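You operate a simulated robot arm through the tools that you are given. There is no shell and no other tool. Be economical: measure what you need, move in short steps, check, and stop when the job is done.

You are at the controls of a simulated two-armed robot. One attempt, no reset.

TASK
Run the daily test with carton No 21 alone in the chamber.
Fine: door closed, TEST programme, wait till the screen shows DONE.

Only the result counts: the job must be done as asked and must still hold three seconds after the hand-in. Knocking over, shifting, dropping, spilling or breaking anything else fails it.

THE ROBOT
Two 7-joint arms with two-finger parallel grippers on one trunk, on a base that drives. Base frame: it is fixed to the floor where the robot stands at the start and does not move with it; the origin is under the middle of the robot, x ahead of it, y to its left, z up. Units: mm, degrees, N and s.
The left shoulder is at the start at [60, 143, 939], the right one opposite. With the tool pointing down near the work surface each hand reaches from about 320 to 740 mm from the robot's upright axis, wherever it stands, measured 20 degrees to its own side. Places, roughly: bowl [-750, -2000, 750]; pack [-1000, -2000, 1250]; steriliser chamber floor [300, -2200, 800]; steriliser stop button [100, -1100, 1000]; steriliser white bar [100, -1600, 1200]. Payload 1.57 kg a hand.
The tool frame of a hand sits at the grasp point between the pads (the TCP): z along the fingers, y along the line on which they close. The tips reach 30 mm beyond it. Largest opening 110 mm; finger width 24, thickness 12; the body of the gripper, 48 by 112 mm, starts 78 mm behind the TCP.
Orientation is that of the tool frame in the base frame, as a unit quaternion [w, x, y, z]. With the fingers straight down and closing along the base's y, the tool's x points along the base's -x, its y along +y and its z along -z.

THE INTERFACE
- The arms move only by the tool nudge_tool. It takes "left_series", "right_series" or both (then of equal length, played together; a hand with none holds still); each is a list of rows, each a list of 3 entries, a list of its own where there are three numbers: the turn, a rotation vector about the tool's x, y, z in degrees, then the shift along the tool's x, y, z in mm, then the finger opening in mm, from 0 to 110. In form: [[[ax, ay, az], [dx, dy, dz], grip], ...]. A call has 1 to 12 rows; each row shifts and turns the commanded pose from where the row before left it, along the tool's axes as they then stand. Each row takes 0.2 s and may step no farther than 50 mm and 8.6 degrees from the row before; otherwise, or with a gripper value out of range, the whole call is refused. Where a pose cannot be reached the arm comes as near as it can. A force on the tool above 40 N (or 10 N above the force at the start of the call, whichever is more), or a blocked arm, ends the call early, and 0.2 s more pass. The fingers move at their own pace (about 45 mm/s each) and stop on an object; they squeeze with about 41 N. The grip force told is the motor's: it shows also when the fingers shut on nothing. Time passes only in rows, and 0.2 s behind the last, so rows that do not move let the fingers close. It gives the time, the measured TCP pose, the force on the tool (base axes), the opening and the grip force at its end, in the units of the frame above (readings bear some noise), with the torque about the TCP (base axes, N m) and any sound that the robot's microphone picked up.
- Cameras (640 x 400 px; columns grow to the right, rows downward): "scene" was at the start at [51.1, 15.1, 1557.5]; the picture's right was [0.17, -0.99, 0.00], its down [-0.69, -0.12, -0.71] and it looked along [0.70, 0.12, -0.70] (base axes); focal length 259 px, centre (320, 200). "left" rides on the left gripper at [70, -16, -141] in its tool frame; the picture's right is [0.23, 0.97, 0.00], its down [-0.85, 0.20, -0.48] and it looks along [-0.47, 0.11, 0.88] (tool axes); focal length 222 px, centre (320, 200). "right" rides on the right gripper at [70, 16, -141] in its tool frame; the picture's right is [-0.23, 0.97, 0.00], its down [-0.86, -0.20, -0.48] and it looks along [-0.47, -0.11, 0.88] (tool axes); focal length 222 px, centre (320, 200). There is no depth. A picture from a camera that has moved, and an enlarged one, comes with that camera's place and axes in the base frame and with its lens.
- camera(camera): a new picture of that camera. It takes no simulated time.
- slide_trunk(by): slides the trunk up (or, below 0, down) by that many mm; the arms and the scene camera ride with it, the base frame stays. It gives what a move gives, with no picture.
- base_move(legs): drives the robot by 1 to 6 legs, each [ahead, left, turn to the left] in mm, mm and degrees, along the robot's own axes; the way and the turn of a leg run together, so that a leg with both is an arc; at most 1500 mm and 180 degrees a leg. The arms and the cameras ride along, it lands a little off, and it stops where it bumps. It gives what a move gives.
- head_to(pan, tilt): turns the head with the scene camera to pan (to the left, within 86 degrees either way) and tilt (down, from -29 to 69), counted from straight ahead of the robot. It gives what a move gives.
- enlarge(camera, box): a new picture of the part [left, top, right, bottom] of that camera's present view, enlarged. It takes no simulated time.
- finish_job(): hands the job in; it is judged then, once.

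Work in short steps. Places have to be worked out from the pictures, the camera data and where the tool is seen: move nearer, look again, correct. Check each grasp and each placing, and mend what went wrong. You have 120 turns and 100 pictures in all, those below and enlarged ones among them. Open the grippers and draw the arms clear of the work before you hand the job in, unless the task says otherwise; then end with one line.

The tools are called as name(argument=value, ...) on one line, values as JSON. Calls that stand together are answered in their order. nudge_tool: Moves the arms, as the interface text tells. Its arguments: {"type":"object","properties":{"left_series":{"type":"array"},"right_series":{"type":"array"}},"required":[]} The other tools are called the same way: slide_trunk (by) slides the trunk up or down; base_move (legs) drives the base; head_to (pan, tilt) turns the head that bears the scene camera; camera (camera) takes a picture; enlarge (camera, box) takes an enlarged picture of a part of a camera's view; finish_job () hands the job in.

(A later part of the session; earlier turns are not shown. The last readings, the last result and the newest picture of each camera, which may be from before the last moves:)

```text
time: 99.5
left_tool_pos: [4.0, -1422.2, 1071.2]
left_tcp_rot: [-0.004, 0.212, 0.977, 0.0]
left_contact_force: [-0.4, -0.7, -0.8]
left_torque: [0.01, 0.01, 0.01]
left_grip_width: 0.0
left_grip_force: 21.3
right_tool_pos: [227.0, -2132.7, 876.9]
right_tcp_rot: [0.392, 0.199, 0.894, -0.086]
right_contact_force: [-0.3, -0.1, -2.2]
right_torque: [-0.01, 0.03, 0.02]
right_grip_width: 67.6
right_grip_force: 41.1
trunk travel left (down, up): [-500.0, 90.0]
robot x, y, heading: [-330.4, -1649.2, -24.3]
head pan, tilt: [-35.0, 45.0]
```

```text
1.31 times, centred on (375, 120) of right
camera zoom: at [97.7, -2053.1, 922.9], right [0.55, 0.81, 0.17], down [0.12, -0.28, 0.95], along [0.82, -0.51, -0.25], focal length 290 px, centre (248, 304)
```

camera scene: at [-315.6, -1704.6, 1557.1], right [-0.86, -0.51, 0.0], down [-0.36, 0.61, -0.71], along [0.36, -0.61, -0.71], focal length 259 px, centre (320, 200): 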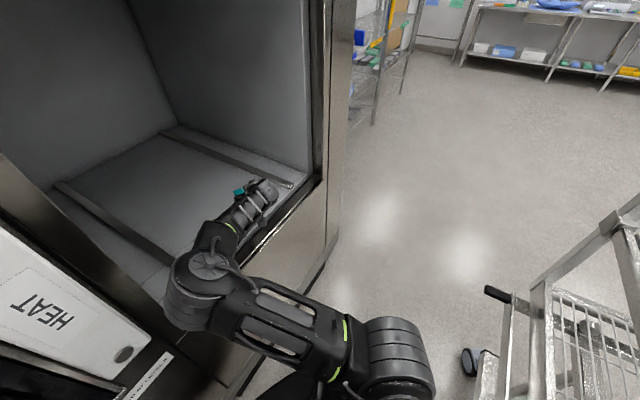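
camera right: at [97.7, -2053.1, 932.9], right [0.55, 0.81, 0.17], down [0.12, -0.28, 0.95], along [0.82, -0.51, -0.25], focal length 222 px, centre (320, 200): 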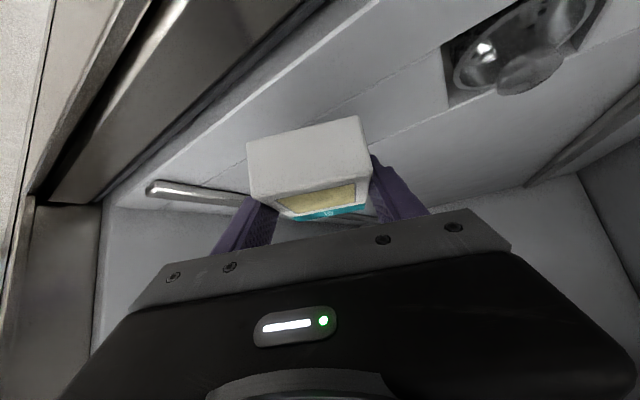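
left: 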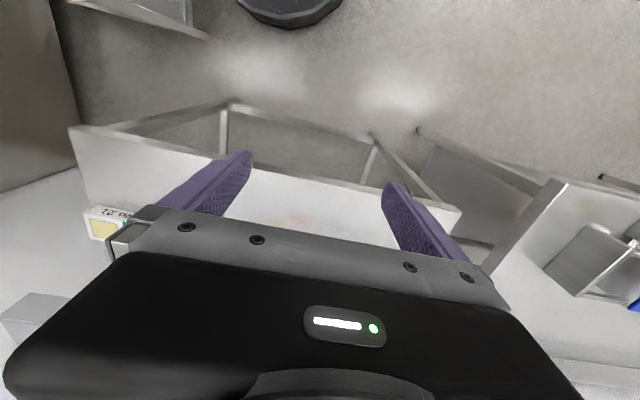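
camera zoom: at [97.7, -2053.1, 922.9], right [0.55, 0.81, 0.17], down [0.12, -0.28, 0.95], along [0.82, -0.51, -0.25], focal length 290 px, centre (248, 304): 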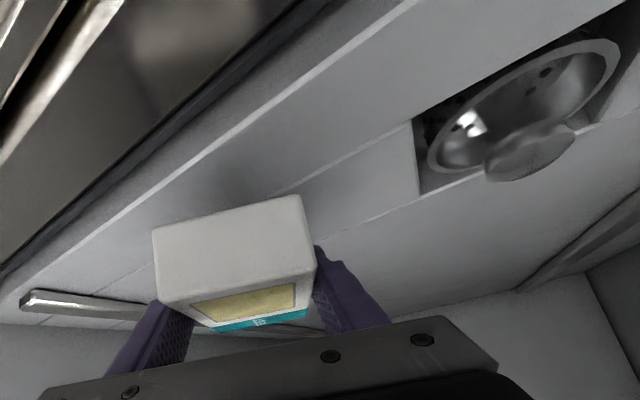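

Still free; continue lowering.

slide_trunk(by=-6)

slide_trunk(by=-5)

slide_trunk(by=-5)

camera(camera="right")

```text
time: 100.0
left_tool_pos: [3.8, -1421.7, 1065.9]
left_tcp_rot: [-0.005, 0.213, 0.977, 0.0]
left_contact_force: [0.5, -0.2, 0.3]
left_torque: [0.02, 0.02, 0.02]
left_grip_width: 0.0
left_grip_force: 20.7
right_tool_pos: [227.0, -2132.2, 871.7]
right_tcp_rot: [0.391, 0.2, 0.894, -0.087]
right_contact_force: [-0.2, 0.3, -1.2]
right_torque: [-0.01, 0.0, -0.03]
right_grip_width: 67.8
right_grip_force: 40.9
trunk travel left (down, up): [-494.0, 96.0]
robot x, y, heading: [-327.5, -1647.7, -24.4]
head pan, tilt: [-35.0, 45.0]
```

```text
time: 100.5
left_tool_pos: [3.8, -1422.4, 1059.8]
left_tcp_rot: [-0.004, 0.211, 0.977, -0.001]
left_contact_force: [-0.4, -0.4, -0.4]
left_torque: [0.01, -0.02, 0.02]
left_grip_width: 0.0
left_grip_force: 21.0
right_tool_pos: [227.3, -2133.2, 866.1]
right_tcp_rot: [0.391, 0.201, 0.894, -0.087]
right_contact_force: [-0.9, -0.5, -2.6]
right_torque: [0.0, 0.07, 0.0]
right_grip_width: 67.8
right_grip_force: 40.9
trunk travel left (down, up): [-489.0, 101.0]
robot x, y, heading: [-329.7, -1646.6, -24.4]
head pan, tilt: [-35.0, 45.0]
```

```text
time: 101.1
left_tool_pos: [4.4, -1421.9, 1054.9]
left_tcp_rot: [-0.005, 0.212, 0.977, 0.0]
left_contact_force: [-0.6, -0.6, 0.1]
left_torque: [0.02, 0.0, 0.0]
left_grip_width: 0.0
left_grip_force: 20.7
right_tool_pos: [226.7, -2132.3, 859.3]
right_tcp_rot: [0.391, 0.201, 0.894, -0.087]
right_contact_force: [-0.6, -0.7, -1.5]
right_torque: [0.02, 0.01, -0.01]
right_grip_width: 67.7
right_grip_force: 41.1
trunk travel left (down, up): [-484.0, 106.0]
robot x, y, heading: [-332.7, -1647.6, -24.4]
head pan, tilt: [-35.0, 45.0]
```

```text
36 pictures are left
camera right: at [97.7, -2053.1, 906.9], right [0.55, 0.81, 0.17], down [0.12, -0.28, 0.95], along [0.82, -0.51, -0.25], focal length 222 px, centre (320, 200)
```

right: 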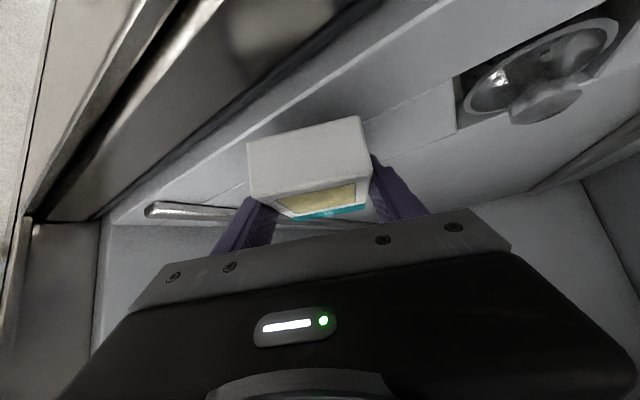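

Floor is lower than thought (≈805–812; carton bottom ≈828) and the wrist camera is getting near the front sill. I try shifting the hand 30 mm deeper (+x) with the arm.

nudge_tool(right_series=[[[0, 0, 0], [-3, 2.1, 3.3], 40], [[0, 0, 0], [-3, 2.1, 3.3], 40], [[0, 0, 0], [-3, 2.1, 3.3], 40], [[0, 0, 0], [0, 0, 0], 40]])

camera(camera="scene")

```text
time: 102.1
left_tool_pos: [4.5, -1422.1, 1055.0]
left_tcp_rot: [-0.005, 0.213, 0.977, 0.0]
left_contact_force: [-0.8, -0.7, 0.4]
left_torque: [0.0, 0.02, -0.02]
left_grip_width: 0.0
left_grip_force: 21.4
right_tool_pos: [235.5, -2128.9, 863.5]
right_tcp_rot: [0.39, 0.2, 0.895, -0.086]
right_contact_force: [0.2, -0.5, -2.1]
right_torque: [0.03, 0.0, 0.01]
right_grip_width: 67.6
right_grip_force: 40.6
right hand out of reach, approached as far as the arm can: row 1, 3
trunk travel left (down, up): [-484.0, 106.0]
robot x, y, heading: [-331.0, -1648.0, -24.4]
head pan, tilt: [-35.0, 45.0]
```

```text
35 pictures are left
camera scene: at [-315.6, -1704.6, 1503.1], right [-0.86, -0.51, 0.0], down [-0.36, 0.61, -0.71], along [0.36, -0.61, -0.71], focal length 259 px, centre (320, 200)
```

scene: 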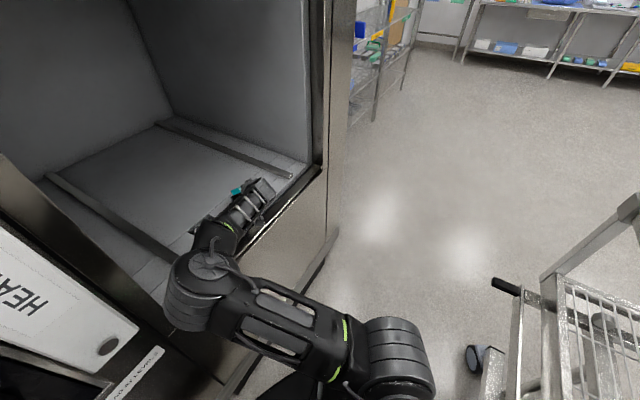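

I instead use the base: turn +5° left while shifting 50 mm towards −y, which puts the hand ~40 mm deeper and pulls the left hand away from the panel.

base_move(legs=[[20, -46, 5]])

camera(camera="right")

camera(camera="scene")

```text
time: 103.0
left_tool_pos: [-15.9, -1445.1, 1054.4]
left_tcp_rot: [-0.005, 0.17, 0.985, 0.001]
left_contact_force: [0.5, -1.1, 0.7]
left_torque: [0.0, 0.02, 0.0]
left_grip_width: 0.0
left_grip_force: 21.4
right_tool_pos: [275.8, -2130.1, 862.2]
right_tcp_rot: [0.394, 0.162, 0.902, -0.069]
right_contact_force: [0.2, -1.0, -2.1]
right_torque: [0.04, 0.02, 0.03]
right_grip_width: 67.6
right_grip_force: 40.9
trunk travel left (down, up): [-484.0, 106.0]
robot x, y, heading: [-332.6, -1698.8, -19.4]
head pan, tilt: [-35.0, 45.0]
```

```text
34 pictures are left
camera right: at [140.0, -2061.6, 907.9], right [0.48, 0.86, 0.17], down [0.15, -0.27, 0.95], along [0.86, -0.43, -0.26], focal length 222 px, centre (320, 200)
```

right: 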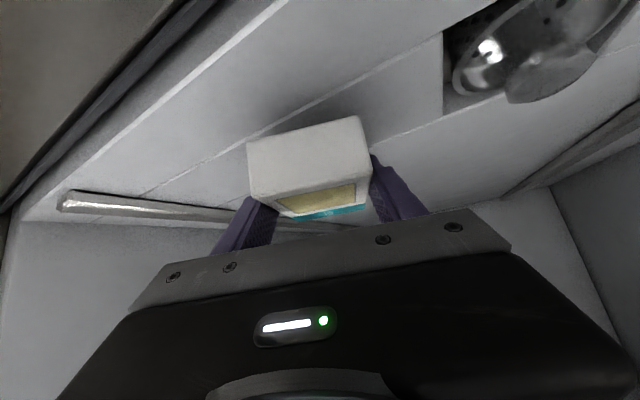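

```text
33 pictures are left
camera scene: at [-309.0, -1754.8, 1503.0], right [-0.81, -0.58, 0.0], down [-0.41, 0.58, -0.71], along [0.41, -0.57, -0.71], focal length 259 px, centre (320, 200)
```

scene: 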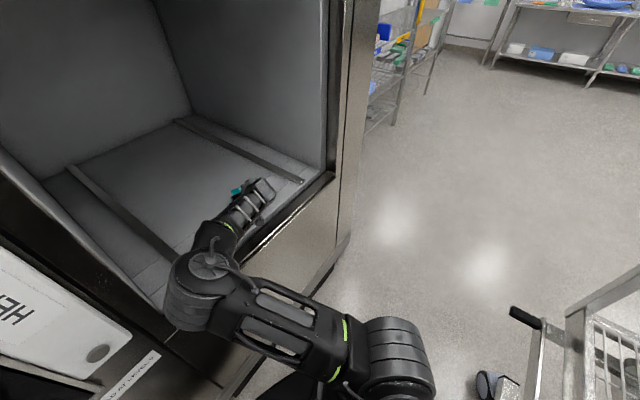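

I lower by the trunk in small steps again, checking that the hand follows and forces stay low.

slide_trunk(by=-7)

slide_trunk(by=-6)

camera(camera="right")

```text
time: 103.6
left_tool_pos: [-15.4, -1443.2, 1047.1]
left_tcp_rot: [-0.004, 0.171, 0.985, -0.001]
left_contact_force: [0.0, -0.6, -0.7]
left_torque: [-0.01, 0.0, 0.01]
left_grip_width: 0.0
left_grip_force: 21.2
right_tool_pos: [275.2, -2127.6, 856.4]
right_tcp_rot: [0.394, 0.161, 0.902, -0.07]
right_contact_force: [0.3, 0.5, -1.7]
right_torque: [0.02, 0.01, 0.01]
right_grip_width: 67.7
right_grip_force: 40.7
trunk travel left (down, up): [-477.0, 113.0]
robot x, y, heading: [-329.4, -1699.2, -19.6]
head pan, tilt: [-35.0, 45.0]
```

```text
time: 104.1
left_tool_pos: [-15.3, -1443.7, 1040.2]
left_tcp_rot: [-0.004, 0.171, 0.985, 0.0]
left_contact_force: [0.0, -0.1, 0.1]
left_torque: [-0.03, -0.01, 0.0]
left_grip_width: 0.0
left_grip_force: 21.1
right_tool_pos: [275.3, -2128.8, 849.4]
right_tcp_rot: [0.394, 0.161, 0.902, -0.069]
right_contact_force: [-0.2, -0.2, -1.8]
right_torque: [-0.01, 0.01, 0.02]
right_grip_width: 67.6
right_grip_force: 41.2
trunk travel left (down, up): [-471.0, 119.0]
robot x, y, heading: [-329.1, -1697.6, -19.4]
head pan, tilt: [-35.0, 45.0]
```

```text
32 pictures are left
camera right: at [139.8, -2060.7, 895.4], right [0.48, 0.86, 0.17], down [0.15, -0.27, 0.95], along [0.86, -0.43, -0.25], focal length 222 px, centre (320, 200)
```

right: 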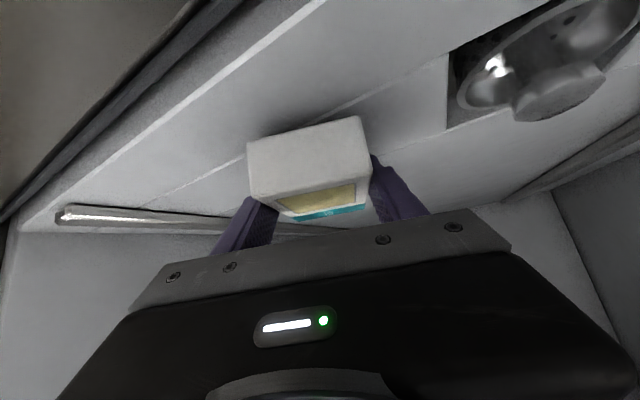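

Still free and tracking; continue.

slide_trunk(by=-5)

slide_trunk(by=-4)

slide_trunk(by=-4)

camera(camera="right")

```text
time: 104.7
left_tool_pos: [-15.8, -1444.0, 1036.4]
left_tcp_rot: [-0.004, 0.17, 0.985, 0.0]
left_contact_force: [-0.4, -0.8, -0.1]
left_torque: [0.0, -0.03, -0.01]
left_grip_width: 0.0
left_grip_force: 21.3
right_tool_pos: [275.0, -2128.9, 844.2]
right_tcp_rot: [0.394, 0.161, 0.902, -0.07]
right_contact_force: [0.5, 0.2, -2.4]
right_torque: [0.01, 0.02, -0.01]
right_grip_width: 67.7
right_grip_force: 41.4
trunk travel left (down, up): [-466.0, 124.0]
robot x, y, heading: [-327.3, -1698.1, -19.3]
head pan, tilt: [-35.0, 45.0]
```

```text
time: 105.2
left_tool_pos: [-15.9, -1443.6, 1032.7]
left_tcp_rot: [-0.004, 0.17, 0.985, 0.0]
left_contact_force: [-0.5, -0.6, 0.7]
left_torque: [-0.03, 0.02, -0.01]
left_grip_width: 0.0
left_grip_force: 21.7
right_tool_pos: [275.8, -2129.2, 841.1]
right_tcp_rot: [0.395, 0.161, 0.902, -0.07]
right_contact_force: [0.0, 0.7, -2.1]
right_torque: [0.01, 0.03, 0.0]
right_grip_width: 67.3
right_grip_force: 41.1
trunk travel left (down, up): [-462.0, 128.0]
robot x, y, heading: [-333.5, -1696.6, -19.6]
head pan, tilt: [-35.0, 45.0]
```

```text
time: 105.7
left_tool_pos: [-16.7, -1443.0, 1028.9]
left_tcp_rot: [-0.005, 0.17, 0.985, 0.0]
left_contact_force: [-0.4, -0.3, 0.5]
left_torque: [0.01, 0.03, 0.01]
left_grip_width: 0.0
left_grip_force: 21.4
right_tool_pos: [275.0, -2128.2, 839.9]
right_tcp_rot: [0.397, 0.161, 0.901, -0.07]
right_contact_force: [-0.1, -0.2, 8.2]
right_torque: [-0.33, -0.59, -0.03]
right_grip_width: 67.5
right_grip_force: 40.5
trunk travel left (down, up): [-458.0, 132.0]
robot x, y, heading: [-331.9, -1701.2, -19.4]
head pan, tilt: [-35.0, 45.0]
```

```text
31 pictures are left
camera right: at [139.7, -2060.6, 884.4], right [0.48, 0.86, 0.17], down [0.14, -0.27, 0.95], along [0.86, -0.44, -0.25], focal length 222 px, centre (320, 200)
```

right: 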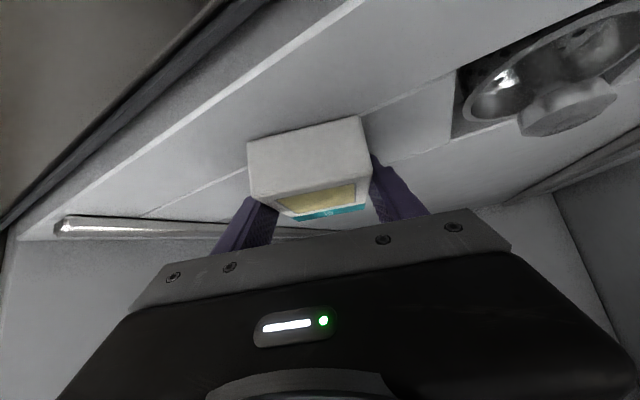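

The carton touches the floor (floor ≈808). I open the fingers gradually.

nudge_tool(right_series=[[[0, 0, 0], [0, 0, 0], 64], [[0, 0, 0], [0, 0, 0], 70], [[0, 0, 0], [0, 0, 0], 76], [[0, 0, 0], [0, 0, 0], 84], [[0, 0, 0], [0, 0, 0], 92], [[0, 0, 0], [0, 0, 0], 100], [[0, 0, 0], [0, 0, 0], 100], [[0, 0, 0], [0, 0, 0], 100]])

camera(camera="right")

```text
time: 107.5
left_tool_pos: [-15.1, -1441.3, 1028.5]
left_tcp_rot: [-0.004, 0.17, 0.985, -0.001]
left_contact_force: [-0.5, 0.0, 0.8]
left_torque: [0.0, 0.01, 0.01]
left_grip_width: 0.2
left_grip_force: 20.8
right_tool_pos: [276.0, -2124.8, 839.5]
right_tcp_rot: [0.396, 0.16, 0.901, -0.07]
right_contact_force: [4.9, 17.7, 19.2]
right_torque: [-0.35, -0.09, 0.17]
right_grip_width: 83.7
right_grip_force: 0.1
trunk travel left (down, up): [-458.0, 132.0]
robot x, y, heading: [-325.4, -1698.5, -19.5]
head pan, tilt: [-35.0, 45.0]
```

```text
30 pictures are left
camera right: at [139.9, -2057.5, 884.4], right [0.48, 0.86, 0.17], down [0.14, -0.27, 0.95], along [0.87, -0.43, -0.25], focal length 222 px, centre (320, 200)
```

right: 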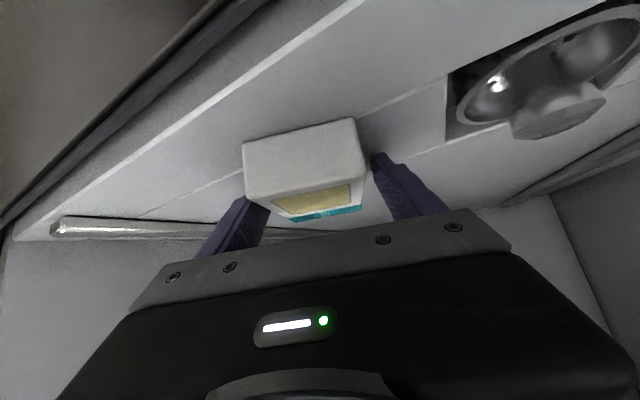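

Fingertips drag on the floor; I raise the trunk 4 mm to relieve, then check.

slide_trunk(by=4)

nudge_tool(right_series=[[[0, 0, 0], [0, 0, 0], 92], [[0, 0, 0], [0, 0, 0], 92], [[0, 0, 0], [0, 0, 0], 92]])

camera(camera="right")

```text
time: 108.0
left_tool_pos: [-15.4, -1443.9, 1033.6]
left_tcp_rot: [-0.003, 0.17, 0.985, 0.0]
left_contact_force: [0.4, 0.4, 0.2]
left_torque: [0.02, -0.02, 0.01]
left_grip_width: 0.0
left_grip_force: 21.2
right_tool_pos: [271.8, -2131.9, 839.7]
right_tcp_rot: [0.393, 0.164, 0.902, -0.073]
right_contact_force: [0.3, -2.3, 3.7]
right_torque: [0.13, -0.15, -0.14]
right_grip_width: 98.6
right_grip_force: 0.0
trunk travel left (down, up): [-462.0, 128.0]
robot x, y, heading: [-329.8, -1700.2, -19.3]
head pan, tilt: [-35.0, 45.0]
```

```text
time: 108.8
left_tool_pos: [-14.2, -1442.6, 1033.3]
left_tcp_rot: [-0.004, 0.17, 0.985, -0.001]
left_contact_force: [0.2, 0.2, 0.4]
left_torque: [-0.04, 0.0, 0.04]
left_grip_width: 0.0
left_grip_force: 20.7
right_tool_pos: [275.0, -2128.6, 839.8]
right_tcp_rot: [0.394, 0.161, 0.902, -0.07]
right_contact_force: [0.0, -0.2, 0.4]
right_torque: [-0.02, 0.03, 0.02]
right_grip_width: 92.0
right_grip_force: 0.0
trunk travel left (down, up): [-462.0, 128.0]
robot x, y, heading: [-332.9, -1696.4, -19.2]
head pan, tilt: [-35.0, 45.0]
```

```text
29 pictures are left
camera right: at [139.6, -2060.6, 886.4], right [0.48, 0.86, 0.17], down [0.15, -0.27, 0.95], along [0.86, -0.43, -0.26], focal length 222 px, centre (320, 200)
```

right: 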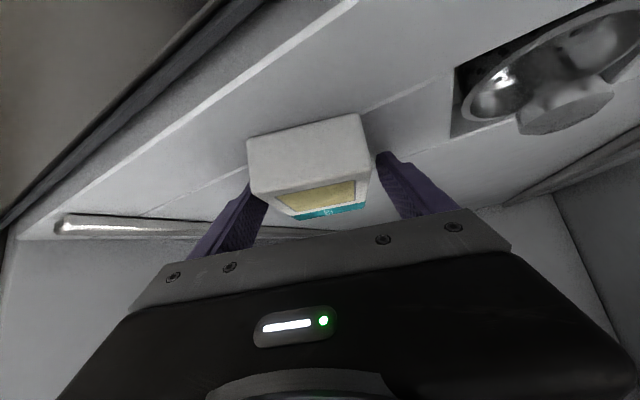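

Released (92 mm, no force). Raise the trunk straight up by 110 mm.

slide_trunk(by=110)

camera(camera="right")

```text
time: 110.3
left_tool_pos: [-14.7, -1443.8, 1142.6]
left_tcp_rot: [-0.005, 0.17, 0.985, 0.0]
left_contact_force: [-0.5, -0.5, 0.3]
left_torque: [-0.03, -0.02, 0.05]
left_grip_width: 0.0
left_grip_force: 21.0
right_tool_pos: [274.5, -2128.2, 951.2]
right_tcp_rot: [0.394, 0.161, 0.902, -0.07]
right_contact_force: [-0.1, 1.0, -0.1]
right_torque: [0.01, 0.03, 0.01]
right_grip_width: 92.0
right_grip_force: 0.0
trunk travel left (down, up): [-572.0, 18.0]
robot x, y, heading: [-325.1, -1697.4, -19.4]
head pan, tilt: [-35.0, 45.0]
```

```text
28 pictures are left
camera right: at [139.8, -2060.7, 996.4], right [0.48, 0.86, 0.17], down [0.15, -0.27, 0.95], along [0.86, -0.43, -0.25], focal length 222 px, centre (320, 200)
```

right: 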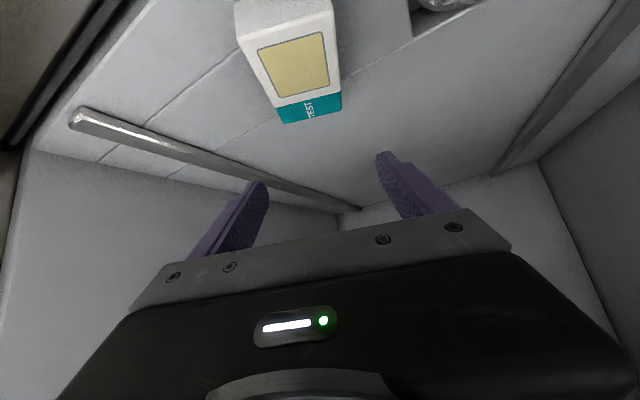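

The carton sits flat between the rails, clear of drain and rails. I withdraw the right arm from the chamber.

nudge_tool(right_series=[[[0, 0, 0], [17, 0, -18.3], 92], [[0, 0, 0], [20.6, 0, -22], 92], [[0, 0, 0], [20.6, 0, -22], 92], [[0, 0, 0], [20.6, 0, -22], 92], [[0, 0, 0], [20.6, 0, -22], 92], [[0, 0, 0], [20.6, 0, -22], 92], [[0, 0, 0], [0, 0, 0], 92]])

camera(camera="scene")

```text
time: 111.9
left_tool_pos: [-14.5, -1442.7, 1144.3]
left_tcp_rot: [-0.005, 0.169, 0.986, 0.0]
left_contact_force: [0.5, 0.2, 1.1]
left_torque: [0.01, -0.02, 0.0]
left_grip_width: 0.1
left_grip_force: 21.4
right_tool_pos: [110.1, -2067.9, 950.0]
right_tcp_rot: [0.394, 0.161, 0.902, -0.07]
right_contact_force: [0.0, 0.0, -0.1]
right_torque: [0.01, 0.0, -0.03]
right_grip_width: 92.1
right_grip_force: 0.2
trunk travel left (down, up): [-572.0, 18.0]
robot x, y, heading: [-326.0, -1699.1, -19.2]
head pan, tilt: [-35.0, 45.0]
```

```text
27 pictures are left
camera scene: at [-308.9, -1753.1, 1591.1], right [-0.81, -0.58, 0.0], down [-0.41, 0.57, -0.71], along [0.41, -0.57, -0.71], focal length 259 px, centre (320, 200)
```

scene: 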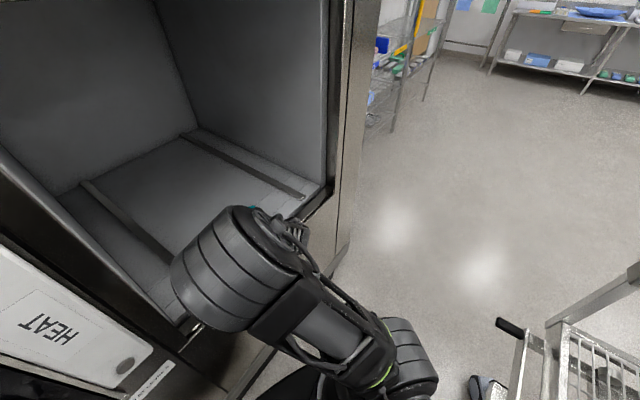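

I back the base away (−x, slightly +y).

base_move(legs=[[-108, 5, 0]])

nudge_tool(right_series=[[[0, 0, 0], [20.6, 0, -22], 92], [[0, 0, 0], [20.6, 0, -22], 92], [[0, 0, 0], [0, 0, 0], 92]])

camera(camera="scene")

```text
time: 113.0
left_tool_pos: [-117.0, -1401.4, 1142.4]
left_tcp_rot: [-0.004, 0.17, 0.985, 0.0]
left_contact_force: [-0.2, -0.1, 0.2]
left_torque: [-0.02, -0.02, 0.01]
left_grip_width: 0.0
left_grip_force: 21.7
right_tool_pos: [9.6, -2025.5, 948.8]
right_tcp_rot: [0.395, 0.161, 0.902, -0.07]
right_contact_force: [-0.4, -0.4, 1.1]
right_torque: [0.02, -0.02, 0.0]
right_grip_width: 91.9
right_grip_force: 0.0
trunk travel left (down, up): [-572.0, 18.0]
robot x, y, heading: [-431.7, -1657.4, -19.4]
head pan, tilt: [-35.0, 45.0]
```

```text
time: 113.8
left_tool_pos: [-115.8, -1402.2, 1143.3]
left_tcp_rot: [-0.005, 0.17, 0.985, -0.001]
left_contact_force: [-0.1, 0.0, 0.2]
left_torque: [0.0, 0.0, 0.01]
left_grip_width: 0.0
left_grip_force: 21.8
right_tool_pos: [-31.3, -2009.9, 947.6]
right_tcp_rot: [0.394, 0.161, 0.902, -0.07]
right_contact_force: [0.4, 0.5, 0.0]
right_torque: [-0.03, 0.02, 0.02]
right_grip_width: 92.0
right_grip_force: 0.1
right hand out of reach, approached as far as the arm can: row 2
trunk travel left (down, up): [-572.0, 18.0]
robot x, y, heading: [-431.7, -1656.3, -19.3]
head pan, tilt: [-35.0, 45.0]
```

```text
26 pictures are left
camera scene: at [-410.2, -1712.5, 1591.1], right [-0.81, -0.58, 0.0], down [-0.41, 0.57, -0.71], along [0.41, -0.57, -0.71], focal length 259 px, centre (320, 200)
```

scene: 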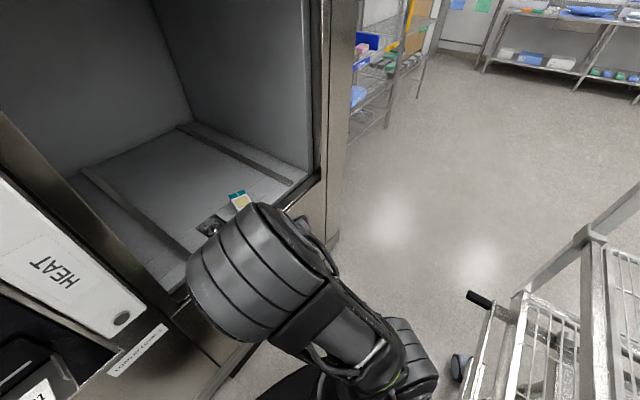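

Clear of the chamber. Next: press CLOSE with the right fingertips (closed, pointing forward-down). I drive to robot ≈(−530,−1010), heading 0, while closing the fingers.

base_move(legs=[[-242, 392, 0], [0, 0, 19.3], [0, 190, 0]])

nudge_tool(right_series=[[[0, 0, 0], [-29, 0, -27], 40], [[0, 0, 0], [-29, 0, -27], 0], [[0, 0, 0], [-29, 0, -27], 0], [[0, 0, 0], [-29, 0, -27], 0], [[0, 0, 0], [-29, 0, -27], 0], [[0, 0, 0], [0, 0, 0], 0], [[0, 0, 0], [0, 0, 0], 0], [[0, 0, 0], [0, 0, 0], 0]])

head_to(pan=-15, tilt=25)

camera(camera="scene")

```text
time: 118.8
left_tool_pos: [-312.8, -676.6, 1142.9]
left_tcp_rot: [-0.004, 0.006, 1.0, -0.001]
left_contact_force: [-0.4, 0.2, -0.4]
left_torque: [0.0, -0.02, -0.03]
left_grip_width: 0.0
left_grip_force: 21.5
right_tool_pos: [-36.1, -1224.9, 948.1]
right_tcp_rot: [0.4, 0.01, 0.916, -0.004]
right_contact_force: [0.6, 0.1, 0.6]
right_torque: [-0.02, -0.01, -0.03]
right_grip_width: 92.1
right_grip_force: 0.1
trunk travel left (down, up): [-572.0, 18.0]
robot x, y, heading: [-527.5, -1020.4, -0.5]
head pan, tilt: [-35.0, 45.0]
```

```text
time: 120.6
left_tool_pos: [-312.7, -678.9, 1143.2]
left_tcp_rot: [-0.004, 0.005, 1.0, -0.001]
left_contact_force: [0.3, -0.2, -0.3]
left_torque: [-0.02, 0.0, 0.0]
left_grip_width: 0.1
left_grip_force: 21.2
right_tool_pos: [-34.8, -1225.8, 1146.1]
right_tcp_rot: [0.399, 0.011, 0.917, -0.004]
right_contact_force: [0.0, -0.2, 0.5]
right_torque: [0.02, 0.02, -0.01]
right_grip_width: 0.0
right_grip_force: 21.1
trunk travel left (down, up): [-572.0, 18.0]
robot x, y, heading: [-525.6, -1018.6, -0.3]
head pan, tilt: [-35.0, 45.0]
```

```text
time: 121.4
left_tool_pos: [-312.1, -679.0, 1143.5]
left_tcp_rot: [-0.004, 0.005, 1.0, 0.0]
left_contact_force: [-0.5, -0.3, 0.1]
left_torque: [0.03, 0.04, -0.01]
left_grip_width: 0.2
left_grip_force: 21.5
right_tool_pos: [-35.7, -1226.2, 1146.3]
right_tcp_rot: [0.4, 0.012, 0.916, -0.005]
right_contact_force: [0.6, -0.4, 0.8]
right_torque: [0.02, 0.02, 0.0]
right_grip_width: 0.1
right_grip_force: 22.0
trunk travel left (down, up): [-572.0, 18.0]
robot x, y, heading: [-527.5, -1019.9, -0.2]
head pan, tilt: [-15.0, 25.0]
```

```text
25 pictures are left
camera scene: at [-466.8, -1044.9, 1621.6], right [-0.27, -0.96, 0.0], down [-0.41, 0.11, -0.91], along [0.87, -0.24, -0.42], focal length 259 px, centre (320, 200)
```

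scene: 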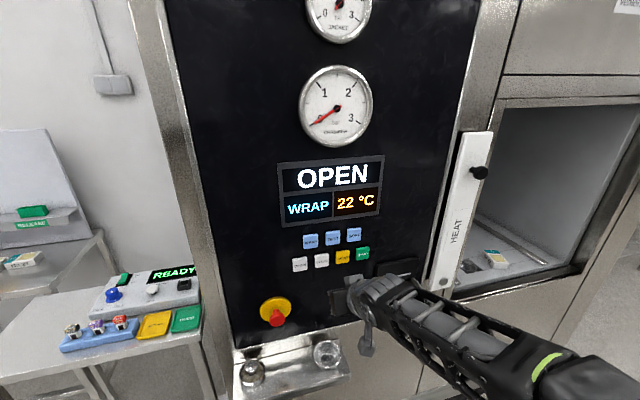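

I enlarge to locate buttons and fingertip.

enlarge(camera="scene", box=[270, 210, 430, 320])

camera(camera="right")

```text
3.64 times, centred on (350, 265) of scene
camera zoom: at [-466.8, -1044.9, 1621.6], right [-0.27, -0.96, 0.0], down [-0.41, 0.11, -0.91], along [0.87, -0.24, -0.42], focal length 943 px, centre (211, -36)
```

zoom: 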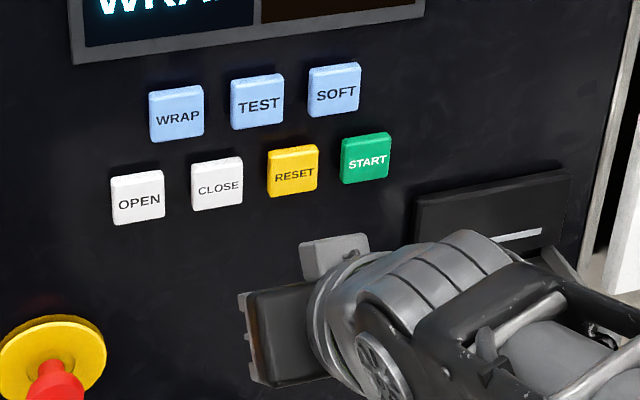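

```text
23 pictures are left
camera right: at [-185.1, -1206.0, 1191.9], right [0.18, 0.97, 0.17], down [0.23, -0.21, 0.95], along [0.96, -0.13, -0.26], focal length 222 px, centre (320, 200)
```

right: 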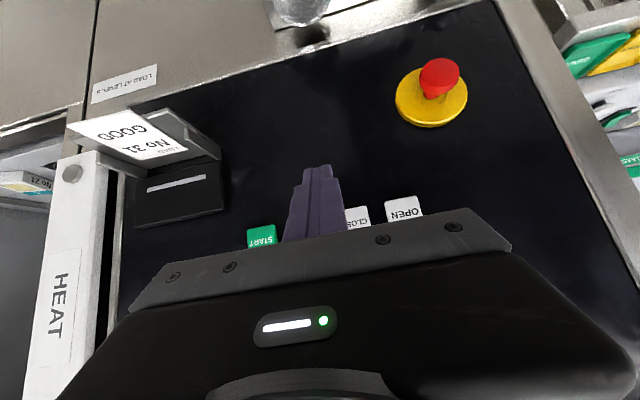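

CLOSE ≈(95,−1205,1154). I align the fingertip and approach to ~25 mm away.

nudge_tool(right_series=[[[0, 0, 0], [-20.6, 22, -19], 0], [[0, 0, 0], [-14.2, 0, 15.4], 0], [[0, 0, 0], [-14.2, 0, 15.4], 0], [[0, 0, 0], [-14.2, 0, 15.4], 0], [[0, 0, 0], [-14.2, 0, 15.4], 0], [[0, 0, 0], [0, 0, 0], 0]])

camera(camera="right")

enlarge(camera="scene", box=[270, 210, 430, 320])

```text
time: 122.8
left_tool_pos: [-313.3, -676.7, 1142.6]
left_tcp_rot: [-0.004, 0.005, 1.0, -0.001]
left_contact_force: [0.2, 0.2, 0.3]
left_torque: [-0.07, -0.01, 0.0]
left_grip_width: 0.0
left_grip_force: 21.5
right_tool_pos: [49.4, -1207.8, 1173.2]
right_tcp_rot: [0.4, 0.011, 0.916, -0.005]
right_contact_force: [-0.1, 0.4, 0.3]
right_torque: [-0.05, -0.03, -0.06]
right_grip_width: 0.1
right_grip_force: 20.8
trunk travel left (down, up): [-572.0, 18.0]
robot x, y, heading: [-527.3, -1018.8, -0.3]
head pan, tilt: [-15.0, 25.0]
```

```text
22 pictures are left
camera right: at [-100.6, -1186.0, 1220.1], right [0.18, 0.97, 0.17], down [0.23, -0.21, 0.95], along [0.96, -0.13, -0.25], focal length 222 px, centre (320, 200)
```

right: 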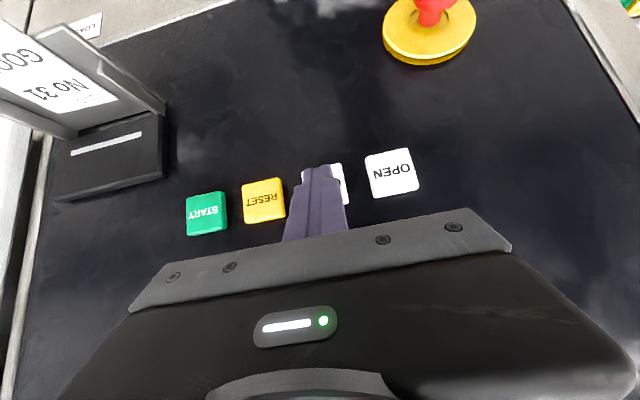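

```text
3.64 times, centred on (350, 265) of scene
camera zoom: at [-467.4, -1043.9, 1621.7], right [-0.27, -0.96, 0.0], down [-0.41, 0.11, -0.91], along [0.87, -0.24, -0.42], focal length 943 px, centre (211, -36)
```

zoom: 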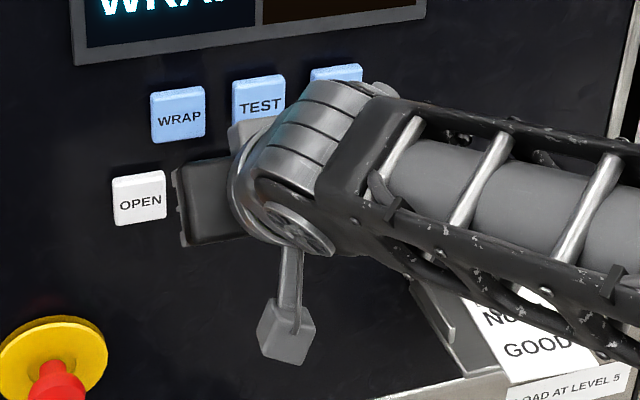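

Fingertip is in front of CLOSE. I push forward in small steps.

nudge_tool(right_series=[[[0, 0, 0], [-6, 0, 6.6], 0], [[0, 0, 0], [-3.4, 0, 3.7], 0], [[0, 0, 0], [-3.4, 0, 3.7], 0], [[0, 0, 0], [-3.4, 0, 3.7], 0], [[0, 0, 0], [0, 0, 0], 0]])

```text
time: 124.0
left_tool_pos: [-315.4, -679.6, 1143.3]
left_tcp_rot: [-0.003, 0.004, 1.0, -0.001]
left_contact_force: [-0.4, -0.2, 0.1]
left_torque: [-0.03, -0.04, -0.03]
left_grip_width: 0.0
left_grip_force: 22.1
right_tool_pos: [69.0, -1206.0, 1174.3]
right_tcp_rot: [0.399, 0.011, 0.917, -0.004]
right_contact_force: [-18.6, 1.6, -1.2]
right_torque: [0.04, 0.25, 0.04]
right_grip_width: 0.0
right_grip_force: 21.0
trunk travel left (down, up): [-572.0, 18.0]
robot x, y, heading: [-529.9, -1024.5, -0.5]
head pan, tilt: [-15.0, 25.0]
heard: click
```

A click and −18 N: CLOSE pressed. I back off and look.

nudge_tool(right_series=[[[0, 0, 0], [14, 0, -15], 0], [[0, 0, 0], [28, 0, -31], 0], [[0, 0, 0], [0, 0, 0], 0], [[0, 0, 0], [0, 0, 0], 0], [[0, 0, 0], [0, 0, 0], 0], [[0, 0, 0], [0, 0, 0], 0], [[0, 0, 0], [0, 0, 0], 0]])

camera(camera="scene")

```text
time: 125.6
left_tool_pos: [-312.3, -678.4, 1143.3]
left_tcp_rot: [-0.004, 0.006, 1.0, 0.0]
left_contact_force: [-0.4, -0.6, 0.3]
left_torque: [0.0, 0.0, -0.05]
left_grip_width: 0.4
left_grip_force: 21.1
right_tool_pos: [9.9, -1205.0, 1174.7]
right_tcp_rot: [0.399, 0.011, 0.917, -0.004]
right_contact_force: [-0.2, 0.1, 0.3]
right_torque: [0.01, 0.01, -0.01]
right_grip_width: 0.0
right_grip_force: 21.6
trunk travel left (down, up): [-572.0, 18.0]
robot x, y, heading: [-527.4, -1023.3, -0.6]
head pan, tilt: [-15.0, 25.0]
```

```text
20 pictures are left
camera scene: at [-466.6, -1044.9, 1621.7], right [-0.27, -0.96, 0.0], down [-0.41, 0.11, -0.91], along [0.87, -0.24, -0.42], focal length 259 px, centre (320, 200)
```

scene: 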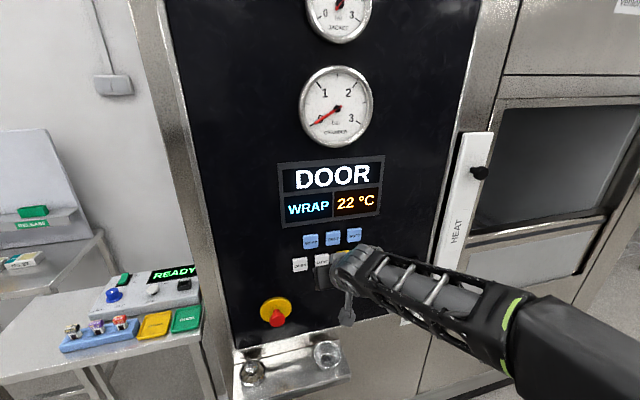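

The door is rising ("DOOR"). I move the fingertip in front of TEST while waiting.

nudge_tool(right_series=[[[0, 0, 0], [-27, -16, -24.7], 0], [[0, 0, 0], [-27, -16, -24.7], 0], [[0, 0, 0], [0, 0, 0], 0], [[0, 0, 0], [0, 0, 0], 0], [[0, 0, 0], [0, 0, 0], 0], [[0, 0, 0], [0, 0, 0], 0], [[0, 0, 0], [0, 0, 0], 0], [[0, 0, 0], [0, 0, 0], 0], [[0, 0, 0], [0, 0, 0], 0], [[0, 0, 0], [0, 0, 0], 0], [[0, 0, 0], [0, 0, 0], 0], [[0, 0, 0], [0, 0, 0], 0]])

camera(camera="scene")

camera(camera="right")

```text
time: 128.2
left_tool_pos: [-312.2, -679.1, 1143.7]
left_tcp_rot: [-0.004, 0.005, 1.0, -0.001]
left_contact_force: [0.5, 0.7, 0.6]
left_torque: [0.02, -0.01, 0.0]
left_grip_width: 0.0
left_grip_force: 21.5
right_tool_pos: [10.9, -1236.7, 1248.2]
right_tcp_rot: [0.401, 0.011, 0.916, -0.004]
right_contact_force: [-1.2, 0.2, 0.1]
right_torque: [0.03, 0.0, 0.02]
right_grip_width: 0.1
right_grip_force: 21.2
trunk travel left (down, up): [-572.0, 18.0]
robot x, y, heading: [-525.1, -1022.0, -0.4]
head pan, tilt: [-15.0, 25.0]
```

```text
19 pictures are left
camera scene: at [-466.8, -1044.8, 1621.7], right [-0.27, -0.96, 0.0], down [-0.41, 0.11, -0.91], along [0.87, -0.24, -0.42], focal length 259 px, centre (320, 200)
```

scene: 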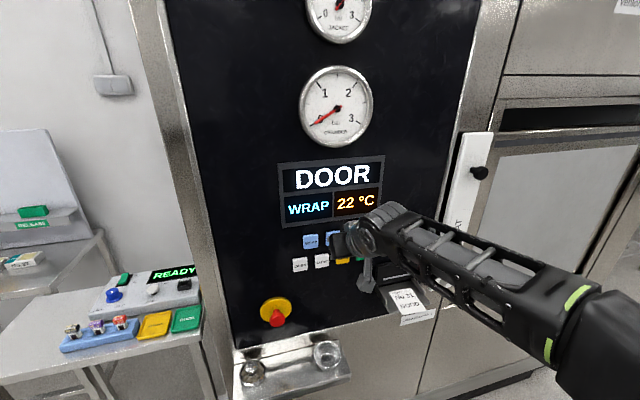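

```text
18 pictures are left
camera right: at [-139.4, -1217.0, 1293.2], right [0.18, 0.97, 0.17], down [0.23, -0.21, 0.95], along [0.96, -0.13, -0.26], focal length 222 px, centre (320, 200)
```

right: 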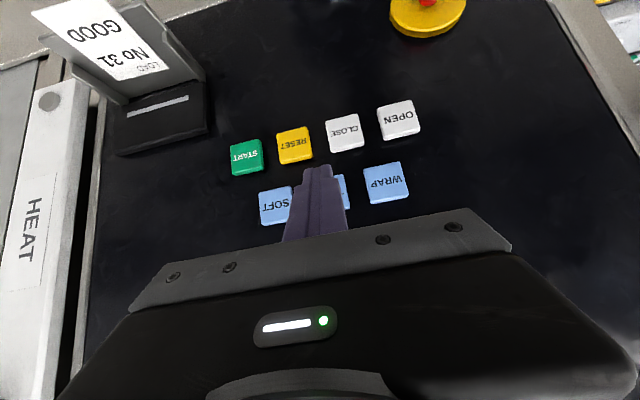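

Door nearly closed. I advance to 20 mm in front of TEST while waiting.

nudge_tool(right_series=[[[0, 0, 0], [-13, 0, 14], 0], [[0, 0, 0], [-13, 0, 14], 0], [[0, 0, 0], [0, 0, 0], 0], [[0, 0, 0], [0, 0, 0], 0], [[0, 0, 0], [0, 0, 0], 0], [[0, 0, 0], [0, 0, 0], 0], [[0, 0, 0], [0, 0, 0], 0], [[0, 0, 0], [0, 0, 0], 0], [[0, 0, 0], [0, 0, 0], 0], [[0, 0, 0], [0, 0, 0], 0], [[0, 0, 0], [0, 0, 0], 0], [[0, 0, 0], [0, 0, 0], 0]])

camera(camera="right")

camera(camera="scene")

```text
time: 130.8
left_tool_pos: [-312.7, -679.4, 1142.1]
left_tcp_rot: [-0.004, 0.005, 1.0, 0.0]
left_contact_force: [0.8, -0.5, -0.3]
left_torque: [-0.03, -0.03, -0.04]
left_grip_width: 0.0
left_grip_force: 21.9
right_tool_pos: [48.1, -1237.8, 1248.6]
right_tcp_rot: [0.399, 0.011, 0.917, -0.004]
right_contact_force: [0.4, 0.3, -1.1]
right_torque: [-0.01, 0.0, -0.01]
right_grip_width: 0.0
right_grip_force: 20.9
trunk travel left (down, up): [-572.0, 18.0]
robot x, y, heading: [-528.1, -1016.3, -0.2]
head pan, tilt: [-15.0, 25.0]
```

```text
17 pictures are left
camera right: at [-101.6, -1218.1, 1293.6], right [0.18, 0.97, 0.17], down [0.23, -0.21, 0.95], along [0.96, -0.13, -0.26], focal length 222 px, centre (320, 200)
```

right: 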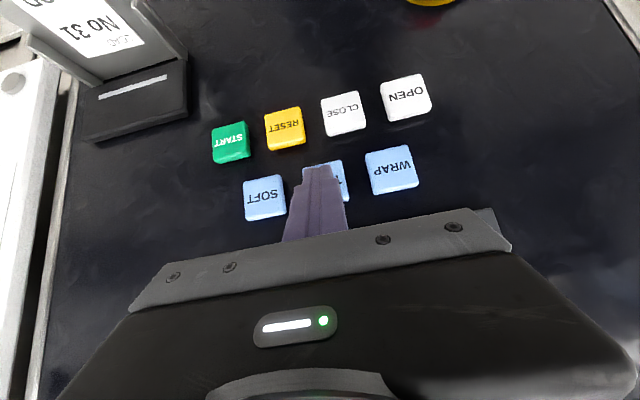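

```text
16 pictures are left
camera scene: at [-466.7, -1044.8, 1621.7], right [-0.27, -0.96, 0.0], down [-0.41, 0.11, -0.91], along [0.87, -0.24, -0.42], focal length 259 px, centre (320, 200)
```

scene: 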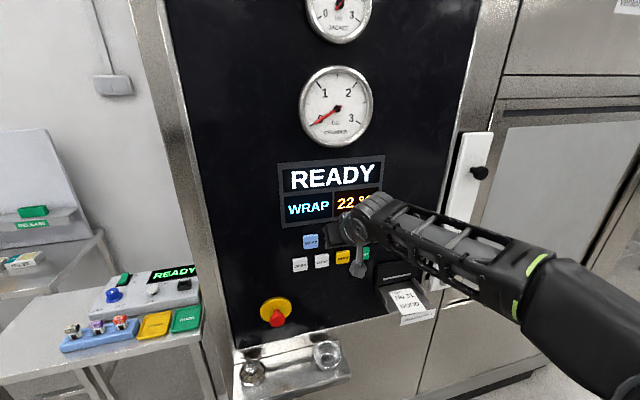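

Screen: READY, programme WRAP. Press TEST, then back off.

nudge_tool(right_series=[[[0, 0, 0], [-6, 2, 6.6], 0], [[0, 0, 0], [-3.4, 0, 3.7], 0], [[0, 0, 0], [-3.4, 0, 3.7], 0], [[0, 0, 0], [-3.4, 0, 3.7], 0], [[0, 0, 0], [0, 0, 0], 0]])

nudge_tool(right_series=[[[0, 0, 0], [13, 0, -14], 0], [[0, 0, 0], [28, 0, -31], 0], [[0, 0, 0], [13.5, -31, 12.5], 0], [[0, 0, 0], [13.5, -31, 12.5], 0], [[0, 0, 0], [24, -31, 22.5], 0], [[0, 0, 0], [0, 0, 0], 0]])

camera(camera="scene")

```text
time: 132.0
left_tool_pos: [-314.6, -678.2, 1142.0]
left_tcp_rot: [-0.003, 0.006, 1.0, -0.001]
left_contact_force: [0.3, -0.6, 0.1]
left_torque: [0.0, -0.01, 0.0]
left_grip_width: 0.1
left_grip_force: 21.4
right_tool_pos: [70.2, -1237.8, 1247.8]
right_tcp_rot: [0.4, 0.011, 0.917, -0.003]
right_contact_force: [-15.7, 1.0, -1.4]
right_torque: [0.02, 0.25, -0.01]
right_grip_width: 0.0
right_grip_force: 21.1
trunk travel left (down, up): [-572.0, 18.0]
robot x, y, heading: [-526.4, -1025.0, -0.4]
head pan, tilt: [-15.0, 25.0]
heard: click
```

```text
time: 133.4
left_tool_pos: [-313.9, -678.8, 1144.0]
left_tcp_rot: [-0.004, 0.005, 1.0, -0.001]
left_contact_force: [-0.3, 0.2, 0.7]
left_torque: [-0.02, -0.02, 0.0]
left_grip_width: 0.0
left_grip_force: 21.5
right_tool_pos: [8.5, -1327.4, 1177.8]
right_tcp_rot: [0.4, 0.01, 0.916, -0.004]
right_contact_force: [-0.6, -0.5, 0.9]
right_torque: [-0.03, 0.03, -0.02]
right_grip_width: 0.2
right_grip_force: 21.3
trunk travel left (down, up): [-572.0, 18.0]
robot x, y, heading: [-524.2, -1022.6, -0.5]
head pan, tilt: [-15.0, 25.0]
```

```text
15 pictures are left
camera scene: at [-467.4, -1044.1, 1621.7], right [-0.27, -0.96, 0.0], down [-0.41, 0.11, -0.91], along [0.87, -0.24, -0.42], focal length 259 px, centre (320, 200)
```

scene: 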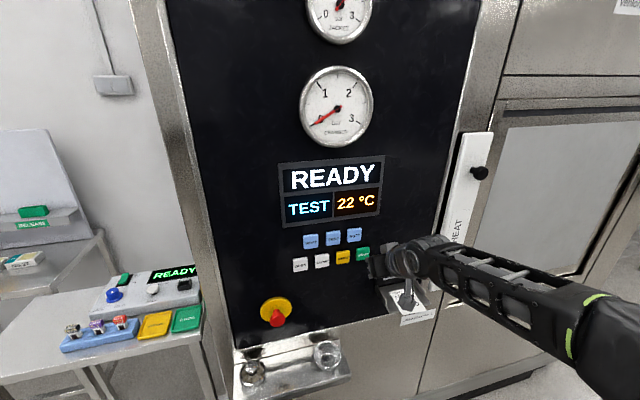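

TEST is selected. I approach START and check the aim with the wrist camera.

nudge_tool(right_series=[[[0, 0, 0], [-13, -1, 14], 0], [[0, 0, 0], [-13, -1, 14], 0], [[0, 0, 0], [0, 0, 0], 0]])

camera(camera="right")

```text
time: 134.2
left_tool_pos: [-312.9, -679.4, 1142.8]
left_tcp_rot: [-0.004, 0.006, 1.0, 0.0]
left_contact_force: [0.2, -0.6, -1.0]
left_torque: [0.04, -0.02, 0.0]
left_grip_width: 0.0
left_grip_force: 21.3
right_tool_pos: [47.7, -1331.2, 1178.4]
right_tcp_rot: [0.401, 0.01, 0.916, -0.004]
right_contact_force: [0.1, -0.4, 1.0]
right_torque: [0.0, 0.01, -0.02]
right_grip_width: 0.1
right_grip_force: 21.2
trunk travel left (down, up): [-572.0, 18.0]
robot x, y, heading: [-526.1, -1019.8, -0.3]
head pan, tilt: [-15.0, 25.0]
```

```text
14 pictures are left
camera right: at [-101.8, -1311.5, 1224.2], right [0.18, 0.97, 0.17], down [0.23, -0.21, 0.95], along [0.96, -0.13, -0.26], focal length 222 px, centre (320, 200)
```

right: 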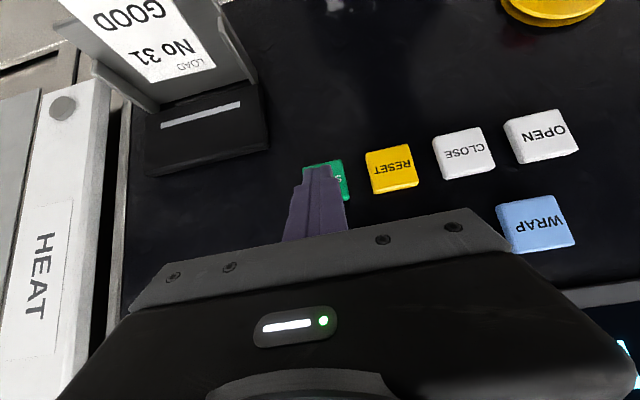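

Aim is right on START. Press it and back off.

nudge_tool(right_series=[[[0, 0, 0], [-6, 2, 6.6], 0], [[0, 0, 0], [-3.4, 0, 3.7], 0], [[0, 0, 0], [-3.4, 0, 3.7], 0], [[0, 0, 0], [-3.4, 0, 3.7], 0], [[0, 0, 0], [0, 0, 0], 0]])

nudge_tool(right_series=[[[0, 0, 0], [13, 0, -14], 0], [[0, 0, 0], [30, 0, -32], 0], [[0, 0, 0], [30, 0, -32], 0], [[0, 0, 0], [30, 0, -32], 0], [[0, 0, 0], [0, 0, 0], 0], [[0, 0, 0], [0, 0, 0], 0]])

camera(camera="scene")

```text
time: 135.4
left_tool_pos: [-314.9, -678.3, 1142.8]
left_tcp_rot: [-0.003, 0.004, 1.0, -0.001]
left_contact_force: [-0.4, 0.9, 0.2]
left_torque: [0.04, 0.02, 0.02]
left_grip_width: 0.0
left_grip_force: 20.9
right_tool_pos: [69.4, -1329.3, 1178.6]
right_tcp_rot: [0.399, 0.01, 0.917, -0.004]
right_contact_force: [-15.3, 1.7, -1.4]
right_torque: [0.03, 0.22, 0.02]
right_grip_width: 0.0
right_grip_force: 20.9
trunk travel left (down, up): [-572.0, 18.0]
robot x, y, heading: [-525.5, -1021.7, -0.6]
head pan, tilt: [-15.0, 25.0]
heard: click
```

```text
time: 136.8
left_tool_pos: [-313.6, -679.5, 1143.9]
left_tcp_rot: [-0.004, 0.005, 1.0, -0.001]
left_contact_force: [-0.8, 0.5, 0.3]
left_torque: [0.02, -0.04, 0.01]
left_grip_width: 0.0
left_grip_force: 20.9
right_tool_pos: [-78.9, -1325.5, 1177.8]
right_tcp_rot: [0.401, 0.011, 0.916, -0.004]
right_contact_force: [0.6, 0.1, -0.4]
right_torque: [0.0, -0.01, 0.01]
right_grip_width: 0.0
right_grip_force: 21.3
trunk travel left (down, up): [-572.0, 18.0]
robot x, y, heading: [-525.7, -1021.2, -0.6]
head pan, tilt: [-15.0, 25.0]
```

```text
13 pictures are left
camera scene: at [-467.5, -1044.8, 1621.7], right [-0.27, -0.96, 0.0], down [-0.41, 0.11, -0.91], along [0.87, -0.24, -0.42], focal length 259 px, centre (320, 200)
```

scene: 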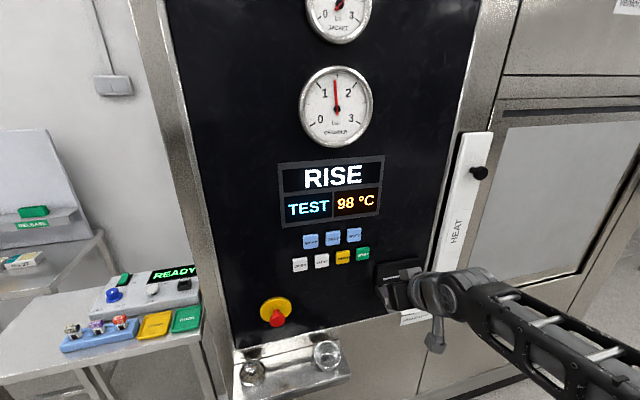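

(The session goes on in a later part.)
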